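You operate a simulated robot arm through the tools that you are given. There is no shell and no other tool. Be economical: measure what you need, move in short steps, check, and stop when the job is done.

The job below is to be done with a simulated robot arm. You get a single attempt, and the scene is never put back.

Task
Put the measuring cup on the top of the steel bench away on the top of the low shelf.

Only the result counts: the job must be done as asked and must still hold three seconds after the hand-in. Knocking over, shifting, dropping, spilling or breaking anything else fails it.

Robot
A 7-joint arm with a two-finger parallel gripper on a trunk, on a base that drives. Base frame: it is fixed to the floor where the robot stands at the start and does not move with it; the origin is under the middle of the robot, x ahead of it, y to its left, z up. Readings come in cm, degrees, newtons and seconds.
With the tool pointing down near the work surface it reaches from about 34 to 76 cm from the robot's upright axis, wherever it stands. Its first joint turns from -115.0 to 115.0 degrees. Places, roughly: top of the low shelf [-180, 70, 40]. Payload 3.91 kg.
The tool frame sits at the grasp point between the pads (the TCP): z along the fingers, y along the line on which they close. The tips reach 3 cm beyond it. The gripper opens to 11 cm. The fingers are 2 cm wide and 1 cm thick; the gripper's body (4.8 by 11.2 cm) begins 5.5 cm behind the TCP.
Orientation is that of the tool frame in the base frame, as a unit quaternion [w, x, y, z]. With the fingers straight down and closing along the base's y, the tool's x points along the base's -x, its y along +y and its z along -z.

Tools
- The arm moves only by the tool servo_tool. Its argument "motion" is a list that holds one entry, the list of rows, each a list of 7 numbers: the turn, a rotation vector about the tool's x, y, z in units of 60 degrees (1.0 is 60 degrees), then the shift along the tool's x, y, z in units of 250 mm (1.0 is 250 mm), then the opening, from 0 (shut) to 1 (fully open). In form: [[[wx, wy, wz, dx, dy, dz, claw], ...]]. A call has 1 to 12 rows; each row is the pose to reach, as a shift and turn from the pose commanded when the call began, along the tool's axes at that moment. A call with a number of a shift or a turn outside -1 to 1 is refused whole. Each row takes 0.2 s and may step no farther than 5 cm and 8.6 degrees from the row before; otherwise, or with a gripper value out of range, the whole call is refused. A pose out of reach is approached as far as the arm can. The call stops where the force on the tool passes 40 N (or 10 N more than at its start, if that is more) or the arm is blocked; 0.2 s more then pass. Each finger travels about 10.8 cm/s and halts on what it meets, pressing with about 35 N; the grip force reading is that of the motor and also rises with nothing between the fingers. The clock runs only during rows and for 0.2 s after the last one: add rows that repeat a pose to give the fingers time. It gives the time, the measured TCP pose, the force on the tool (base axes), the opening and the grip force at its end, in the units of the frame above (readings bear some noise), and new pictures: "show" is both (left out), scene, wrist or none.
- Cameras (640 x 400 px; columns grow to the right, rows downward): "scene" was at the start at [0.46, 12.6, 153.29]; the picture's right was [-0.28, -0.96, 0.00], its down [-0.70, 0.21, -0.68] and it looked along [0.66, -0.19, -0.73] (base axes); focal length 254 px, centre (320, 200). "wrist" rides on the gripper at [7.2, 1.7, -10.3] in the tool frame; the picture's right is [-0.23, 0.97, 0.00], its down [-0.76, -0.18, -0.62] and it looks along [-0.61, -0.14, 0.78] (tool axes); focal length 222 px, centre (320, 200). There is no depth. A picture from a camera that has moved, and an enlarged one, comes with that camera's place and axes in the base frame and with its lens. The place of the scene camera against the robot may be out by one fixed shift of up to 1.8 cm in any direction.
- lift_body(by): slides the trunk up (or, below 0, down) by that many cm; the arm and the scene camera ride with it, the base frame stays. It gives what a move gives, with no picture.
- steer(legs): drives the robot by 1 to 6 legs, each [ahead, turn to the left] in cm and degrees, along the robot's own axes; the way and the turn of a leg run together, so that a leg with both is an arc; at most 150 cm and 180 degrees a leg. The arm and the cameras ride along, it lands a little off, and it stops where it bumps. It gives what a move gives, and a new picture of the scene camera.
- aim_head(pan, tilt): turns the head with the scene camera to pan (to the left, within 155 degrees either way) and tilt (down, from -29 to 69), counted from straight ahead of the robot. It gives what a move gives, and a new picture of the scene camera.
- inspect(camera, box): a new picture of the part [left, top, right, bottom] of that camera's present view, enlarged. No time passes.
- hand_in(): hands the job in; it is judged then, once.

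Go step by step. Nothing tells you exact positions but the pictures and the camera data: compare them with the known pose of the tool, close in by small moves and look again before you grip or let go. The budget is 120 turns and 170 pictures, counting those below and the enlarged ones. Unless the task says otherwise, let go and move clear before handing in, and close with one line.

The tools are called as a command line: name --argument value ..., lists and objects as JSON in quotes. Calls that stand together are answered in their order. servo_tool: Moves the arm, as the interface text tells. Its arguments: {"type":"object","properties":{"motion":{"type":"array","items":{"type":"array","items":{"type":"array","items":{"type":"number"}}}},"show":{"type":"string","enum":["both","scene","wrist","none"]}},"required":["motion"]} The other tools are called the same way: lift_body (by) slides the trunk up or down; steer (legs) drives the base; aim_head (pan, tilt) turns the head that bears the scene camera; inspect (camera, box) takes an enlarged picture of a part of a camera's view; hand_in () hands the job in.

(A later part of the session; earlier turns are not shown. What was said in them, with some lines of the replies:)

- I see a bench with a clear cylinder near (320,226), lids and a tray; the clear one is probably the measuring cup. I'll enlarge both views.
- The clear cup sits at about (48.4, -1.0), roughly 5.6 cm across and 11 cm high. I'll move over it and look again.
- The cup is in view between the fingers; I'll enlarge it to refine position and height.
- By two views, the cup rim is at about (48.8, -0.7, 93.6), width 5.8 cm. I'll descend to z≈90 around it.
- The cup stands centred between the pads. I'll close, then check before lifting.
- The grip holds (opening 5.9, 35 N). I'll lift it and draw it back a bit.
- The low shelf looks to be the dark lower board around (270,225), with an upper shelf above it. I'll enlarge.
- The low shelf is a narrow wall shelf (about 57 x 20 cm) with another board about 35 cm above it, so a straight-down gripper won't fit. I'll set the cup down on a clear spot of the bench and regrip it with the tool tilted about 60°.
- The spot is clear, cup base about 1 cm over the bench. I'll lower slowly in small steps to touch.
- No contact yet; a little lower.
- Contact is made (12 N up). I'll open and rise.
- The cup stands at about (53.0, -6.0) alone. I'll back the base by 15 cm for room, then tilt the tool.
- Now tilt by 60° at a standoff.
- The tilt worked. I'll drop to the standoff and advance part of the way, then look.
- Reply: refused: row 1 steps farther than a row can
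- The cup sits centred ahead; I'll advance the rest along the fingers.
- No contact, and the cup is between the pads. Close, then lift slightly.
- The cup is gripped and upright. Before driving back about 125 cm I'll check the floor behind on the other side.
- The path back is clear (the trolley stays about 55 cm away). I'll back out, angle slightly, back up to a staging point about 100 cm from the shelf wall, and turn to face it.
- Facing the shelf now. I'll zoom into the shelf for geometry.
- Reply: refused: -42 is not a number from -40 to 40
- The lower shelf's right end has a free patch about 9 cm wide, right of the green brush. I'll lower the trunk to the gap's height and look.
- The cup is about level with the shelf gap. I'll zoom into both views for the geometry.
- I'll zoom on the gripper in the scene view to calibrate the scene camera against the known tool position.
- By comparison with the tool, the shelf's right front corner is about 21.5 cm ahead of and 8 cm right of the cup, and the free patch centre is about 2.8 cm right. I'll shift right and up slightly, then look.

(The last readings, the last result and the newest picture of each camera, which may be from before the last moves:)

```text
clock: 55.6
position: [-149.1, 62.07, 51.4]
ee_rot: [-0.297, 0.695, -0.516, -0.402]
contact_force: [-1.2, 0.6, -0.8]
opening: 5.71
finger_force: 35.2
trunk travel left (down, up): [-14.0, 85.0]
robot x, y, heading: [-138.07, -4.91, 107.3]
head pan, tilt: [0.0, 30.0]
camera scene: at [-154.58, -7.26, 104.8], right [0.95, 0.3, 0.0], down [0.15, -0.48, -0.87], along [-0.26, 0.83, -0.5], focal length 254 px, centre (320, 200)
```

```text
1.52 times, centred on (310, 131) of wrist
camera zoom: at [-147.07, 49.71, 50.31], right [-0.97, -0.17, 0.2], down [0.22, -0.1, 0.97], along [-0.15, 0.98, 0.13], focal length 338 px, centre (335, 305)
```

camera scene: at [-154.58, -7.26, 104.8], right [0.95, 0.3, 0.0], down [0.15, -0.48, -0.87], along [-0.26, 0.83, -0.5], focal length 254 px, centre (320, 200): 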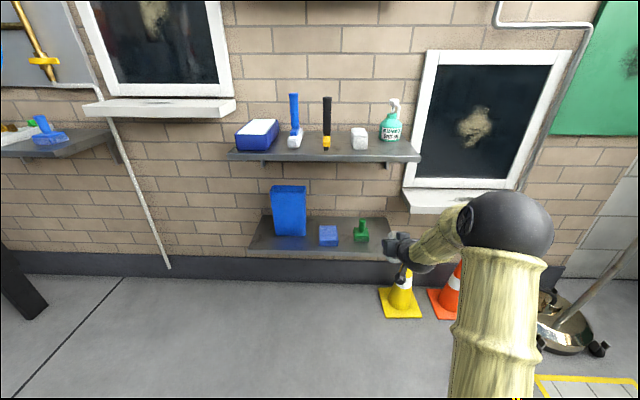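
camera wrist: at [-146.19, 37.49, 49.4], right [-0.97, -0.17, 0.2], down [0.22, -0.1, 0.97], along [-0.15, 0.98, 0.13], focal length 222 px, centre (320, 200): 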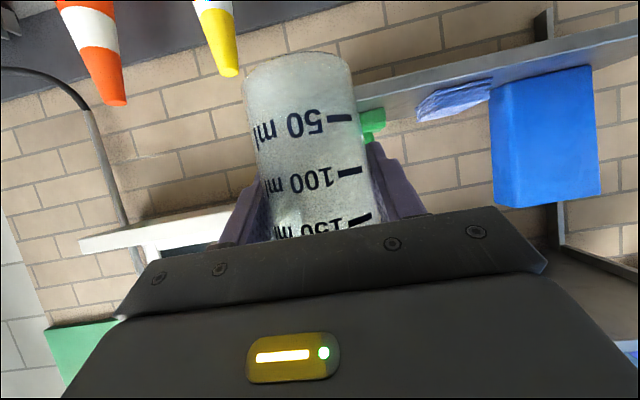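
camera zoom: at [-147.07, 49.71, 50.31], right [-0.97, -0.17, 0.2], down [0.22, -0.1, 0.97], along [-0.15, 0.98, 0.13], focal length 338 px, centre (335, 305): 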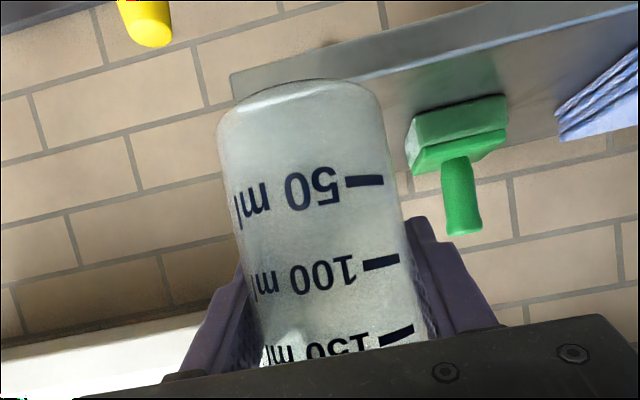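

The cup is lined up: shelf corner about 8 cm ahead and 4.6 cm to the right, brush about 6 cm to the left. I'll drive forward 13 cm.

steer --legs '[[13, 0]]'

inspect --camera "scene" --box '[340, 150, 460, 260]'

inspect --camera "wrist" --box '[100, 0, 520, 262]'

```text
clock: 56.8
position: [-153.1, 74.52, 51.41]
ee_rot: [-0.298, 0.695, -0.517, -0.401]
contact_force: [-0.4, 0.4, -0.7]
opening: 5.7
finger_force: 35.3
trunk travel left (down, up): [-14.0, 85.0]
robot x, y, heading: [-141.6, 7.13, 107.6]
head pan, tilt: [0.0, 30.0]
camera scene: at [-158.49, 5.18, 104.8], right [0.95, 0.3, 0.0], down [0.15, -0.48, -0.87], along [-0.26, 0.83, -0.5], focal length 254 px, centre (320, 200)
```

scene: 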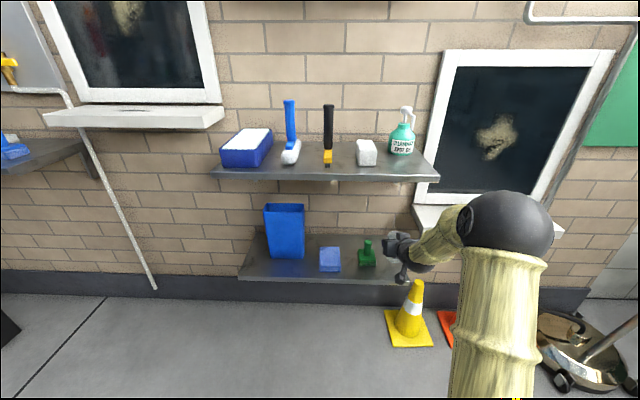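

```text
3.64 times, centred on (400, 205) of scene
camera zoom: at [-158.49, 5.18, 104.8], right [0.95, 0.3, 0.0], down [0.15, -0.48, -0.87], along [-0.26, 0.83, -0.5], focal length 922 px, centre (29, 182)
```

zoom: 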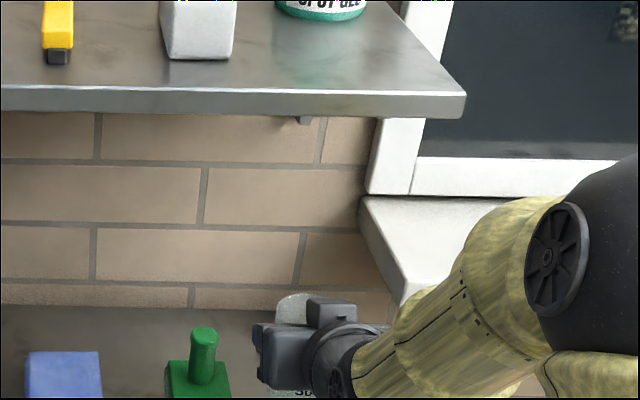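

```text
1.52 times, centred on (310, 131) of wrist
camera zoom: at [-151.02, 62.16, 50.3], right [-0.96, -0.17, 0.2], down [0.22, -0.1, 0.97], along [-0.15, 0.98, 0.13], focal length 338 px, centre (335, 305)
```

zoom: 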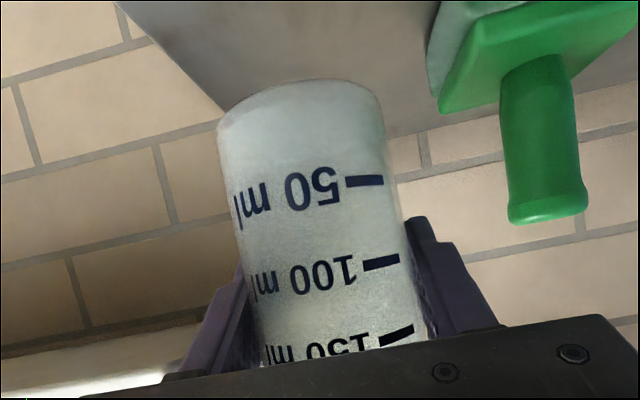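

The cup is over the shelf with about 5.6 cm to the right edge and 6+ cm to the brush. I'll nudge 1.5 cm in and descend most of the way.

servo_tool --motion '[[[0, 0, 0, -0.015, 0, 0.026, 0.4], [0, 0, 0, -0.03, 0, 0.052, 0.4], [0, 0, 0, 0.005, 0, 0.072, 0.4], [0, 0, 0, 0.039, 0, 0.092, 0.4], [0, 0, 0, 0.074, 0, 0.112, 0.4], [0, 0, 0, 0.102, 0, 0.128, 0.4], [0, 0, 0, 0.102, 0, 0.128, 0.4]]]'

```text
clock: 58.4
position: [-153.51, 76.04, 47.87]
ee_rot: [-0.299, 0.694, -0.516, -0.403]
contact_force: [0.0, -0.2, 5.8]
opening: 5.69
finger_force: 35.0
trunk travel left (down, up): [-14.0, 85.0]
robot x, y, heading: [-141.68, 7.35, 107.4]
head pan, tilt: [0.0, 30.0]
camera scene: at [-158.48, 5.13, 104.81], right [0.95, 0.3, 0.0], down [0.15, -0.48, -0.87], along [-0.26, 0.83, -0.5], focal length 254 px, centre (320, 200)
camera wrist: at [-151.48, 63.55, 46.66], right [-0.96, -0.17, 0.2], down [0.22, -0.1, 0.97], along [-0.15, 0.98, 0.14], focal length 222 px, centre (320, 200)
```

scene: 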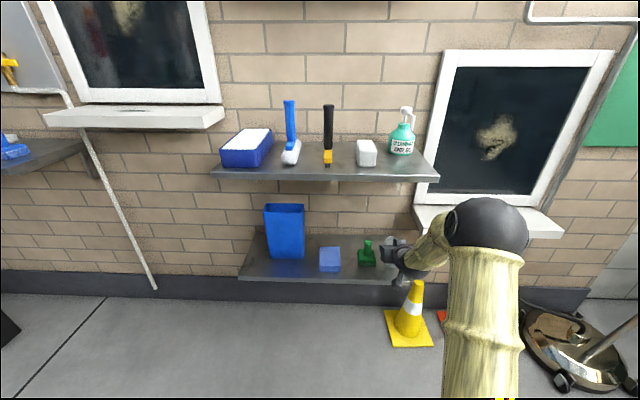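
wrist: 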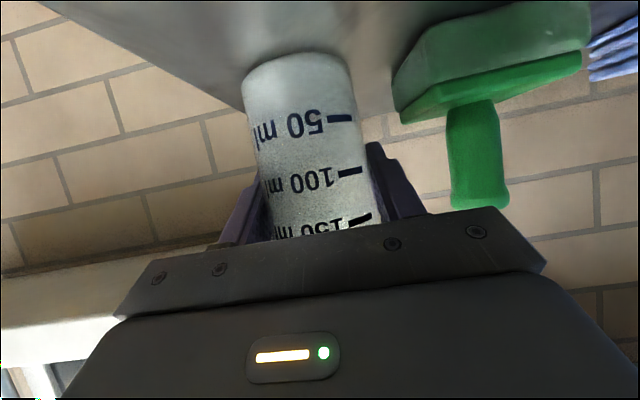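

A 5.8 N upward contact at TCP z 47.9 suggests the shelf is at about z 42. I'll zoom in to verify that it's the cup base touching.

inspect --camera "wrist" --box '[200, 20, 440, 170]'

inspect --camera "scene" --box '[350, 215, 450, 300]'

```text
2.67 times, centred on (320, 95) of wrist
camera zoom: at [-151.48, 63.55, 46.66], right [-0.96, -0.17, 0.2], down [0.22, -0.1, 0.97], along [-0.15, 0.98, 0.14], focal length 592 px, centre (320, 480)
```

zoom: 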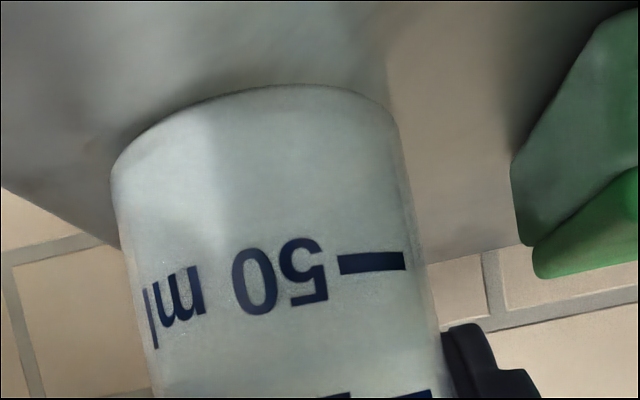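

```text
4.71 times, centred on (400, 258) of scene
camera zoom: at [-158.48, 5.13, 104.81], right [0.95, 0.3, 0.0], down [0.15, -0.48, -0.87], along [-0.26, 0.83, -0.5], focal length 1193 px, centre (-56, -71)
```

zoom: 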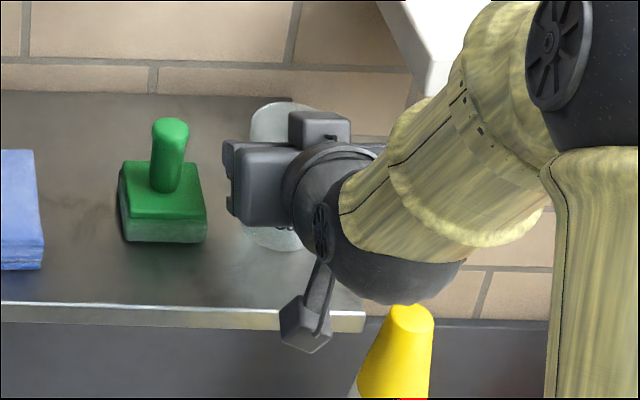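

The cup base shows a contact shadow on the shelf. A tiny press to confirm, then look at the force.

servo_tool --motion '[[[0, 0, 0, 0.004, 0, 0.002, 0.4], [0, 0, 0, 0.004, 0, 0.002, 0.4]]]' --show "none"

```text
clock: 59.0
position: [-153.55, 75.94, 47.7]
ee_rot: [-0.299, 0.694, -0.516, -0.403]
contact_force: [-0.4, -0.1, 12.2]
opening: 5.71
finger_force: 35.0
trunk travel left (down, up): [-14.0, 85.0]
robot x, y, heading: [-141.69, 7.12, 107.6]
head pan, tilt: [0.0, 30.0]
```

Firm vertical contact (12 N). I'll open slightly and look before withdrawing.

servo_tool --motion '[[[0, 0, 0, 0, 0, 0, 0.55], [0, 0, 0, 0, 0, 0, 0.6], [0, 0, 0, 0, 0, 0, 0.66], [0, 0, 0, 0, 0, 0, 0.66]]]' --show "wrist"

```text
clock: 60.0
position: [-153.51, 76.12, 47.51]
ee_rot: [-0.298, 0.694, -0.517, -0.402]
contact_force: [-0.4, 0.4, 0.8]
opening: 7.27
finger_force: 0.0
trunk travel left (down, up): [-14.0, 85.0]
robot x, y, heading: [-141.59, 6.94, 107.5]
head pan, tilt: [0.0, 30.0]
camera wrist: at [-151.48, 63.54, 46.47], right [-0.96, -0.17, 0.2], down [0.22, -0.1, 0.97], along [-0.15, 0.98, 0.13], focal length 222 px, centre (320, 200)
```

wrist: 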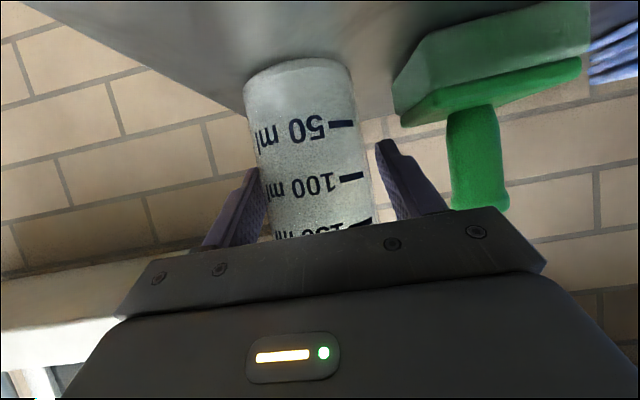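

The cup stands free between the pads, no force. I'll withdraw along the fingers.

servo_tool --motion '[[[0, 0, 0, 0, 0, -0.05, 0.66], [0, 0, 0, 0, 0, -0.13, 0.66], [0, 0, 0, 0, 0, -0.23, 0.66], [0, 0, 0, 0, 0, -0.35, 0.66], [0, 0, 0, 0, 0, -0.47, 0.66], [0, 0, 0, 0, 0, -0.47, 0.66]]]'

```text
clock: 61.4
position: [-150.56, 66.05, 53.44]
ee_rot: [-0.298, 0.695, -0.517, -0.401]
contact_force: [-0.8, 1.0, 0.4]
opening: 7.26
finger_force: 0.0
trunk travel left (down, up): [-14.0, 85.0]
robot x, y, heading: [-141.88, 7.2, 107.3]
head pan, tilt: [0.0, 30.0]
camera scene: at [-158.49, 5.18, 104.8], right [0.95, 0.3, 0.0], down [0.15, -0.48, -0.87], along [-0.26, 0.83, -0.5], focal length 254 px, centre (320, 200)
camera wrist: at [-148.47, 53.67, 52.45], right [-0.96, -0.17, 0.2], down [0.22, -0.1, 0.97], along [-0.15, 0.98, 0.13], focal length 222 px, centre (320, 200)
```

scene: 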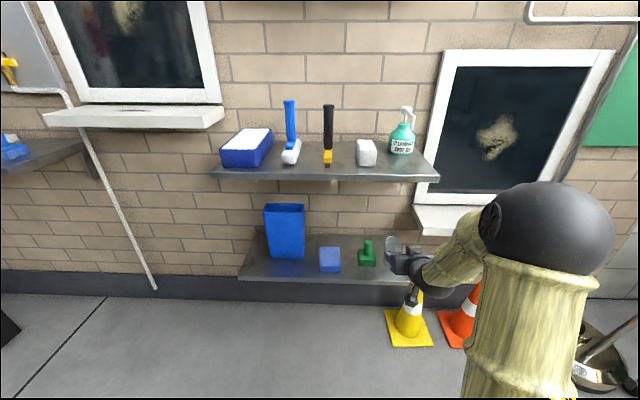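
wrist: 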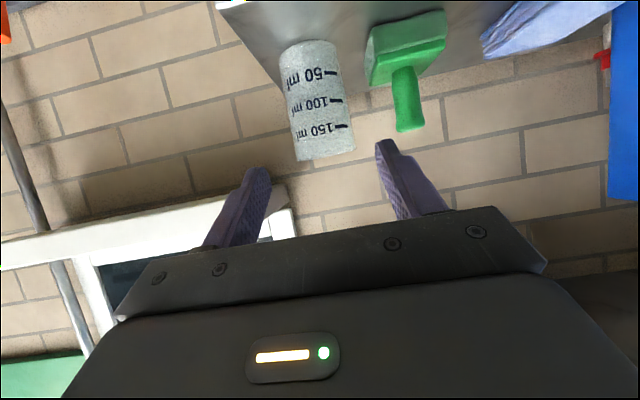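

The cup stands upright on the low shelf and the fingers are clear. I'll back the base off 25 cm and check.

steer --legs '[[-22, 0]]'

inspect --camera "scene" --box '[240, 90, 440, 270]'

```text
clock: 63.1
position: [-144.06, 45.23, 53.64]
ee_rot: [-0.298, 0.695, -0.516, -0.402]
contact_force: [0.2, -0.5, 0.2]
opening: 7.26
finger_force: 0.1
trunk travel left (down, up): [-14.0, 85.0]
robot x, y, heading: [-135.4, -13.7, 107.6]
head pan, tilt: [0.0, 30.0]
camera scene: at [-151.88, -15.84, 104.8], right [0.95, 0.3, 0.0], down [0.15, -0.48, -0.87], along [-0.26, 0.83, -0.5], focal length 254 px, centre (320, 200)
```

scene: 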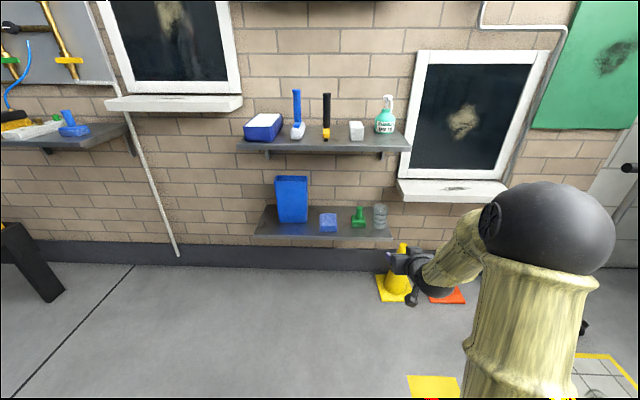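

```text
2.22 times, centred on (340, 180) of scene
camera zoom: at [-151.88, -15.84, 104.8], right [0.95, 0.3, 0.0], down [0.15, -0.48, -0.87], along [-0.26, 0.83, -0.5], focal length 563 px, centre (276, 244)
```

zoom: 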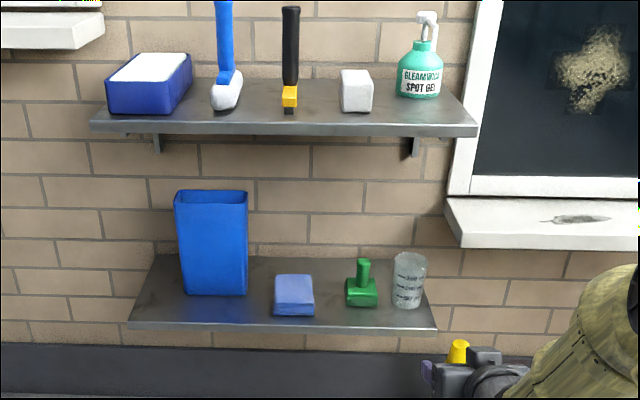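

The cup stands upright on the low shelf beside the brush, nothing else has moved, and the robot is clear. I'm handing in.

hand_in

```text
The job is handed in.
```

The measuring cup is standing upright on top of the low shelf, to the right of the green brush, and the job is handed in.
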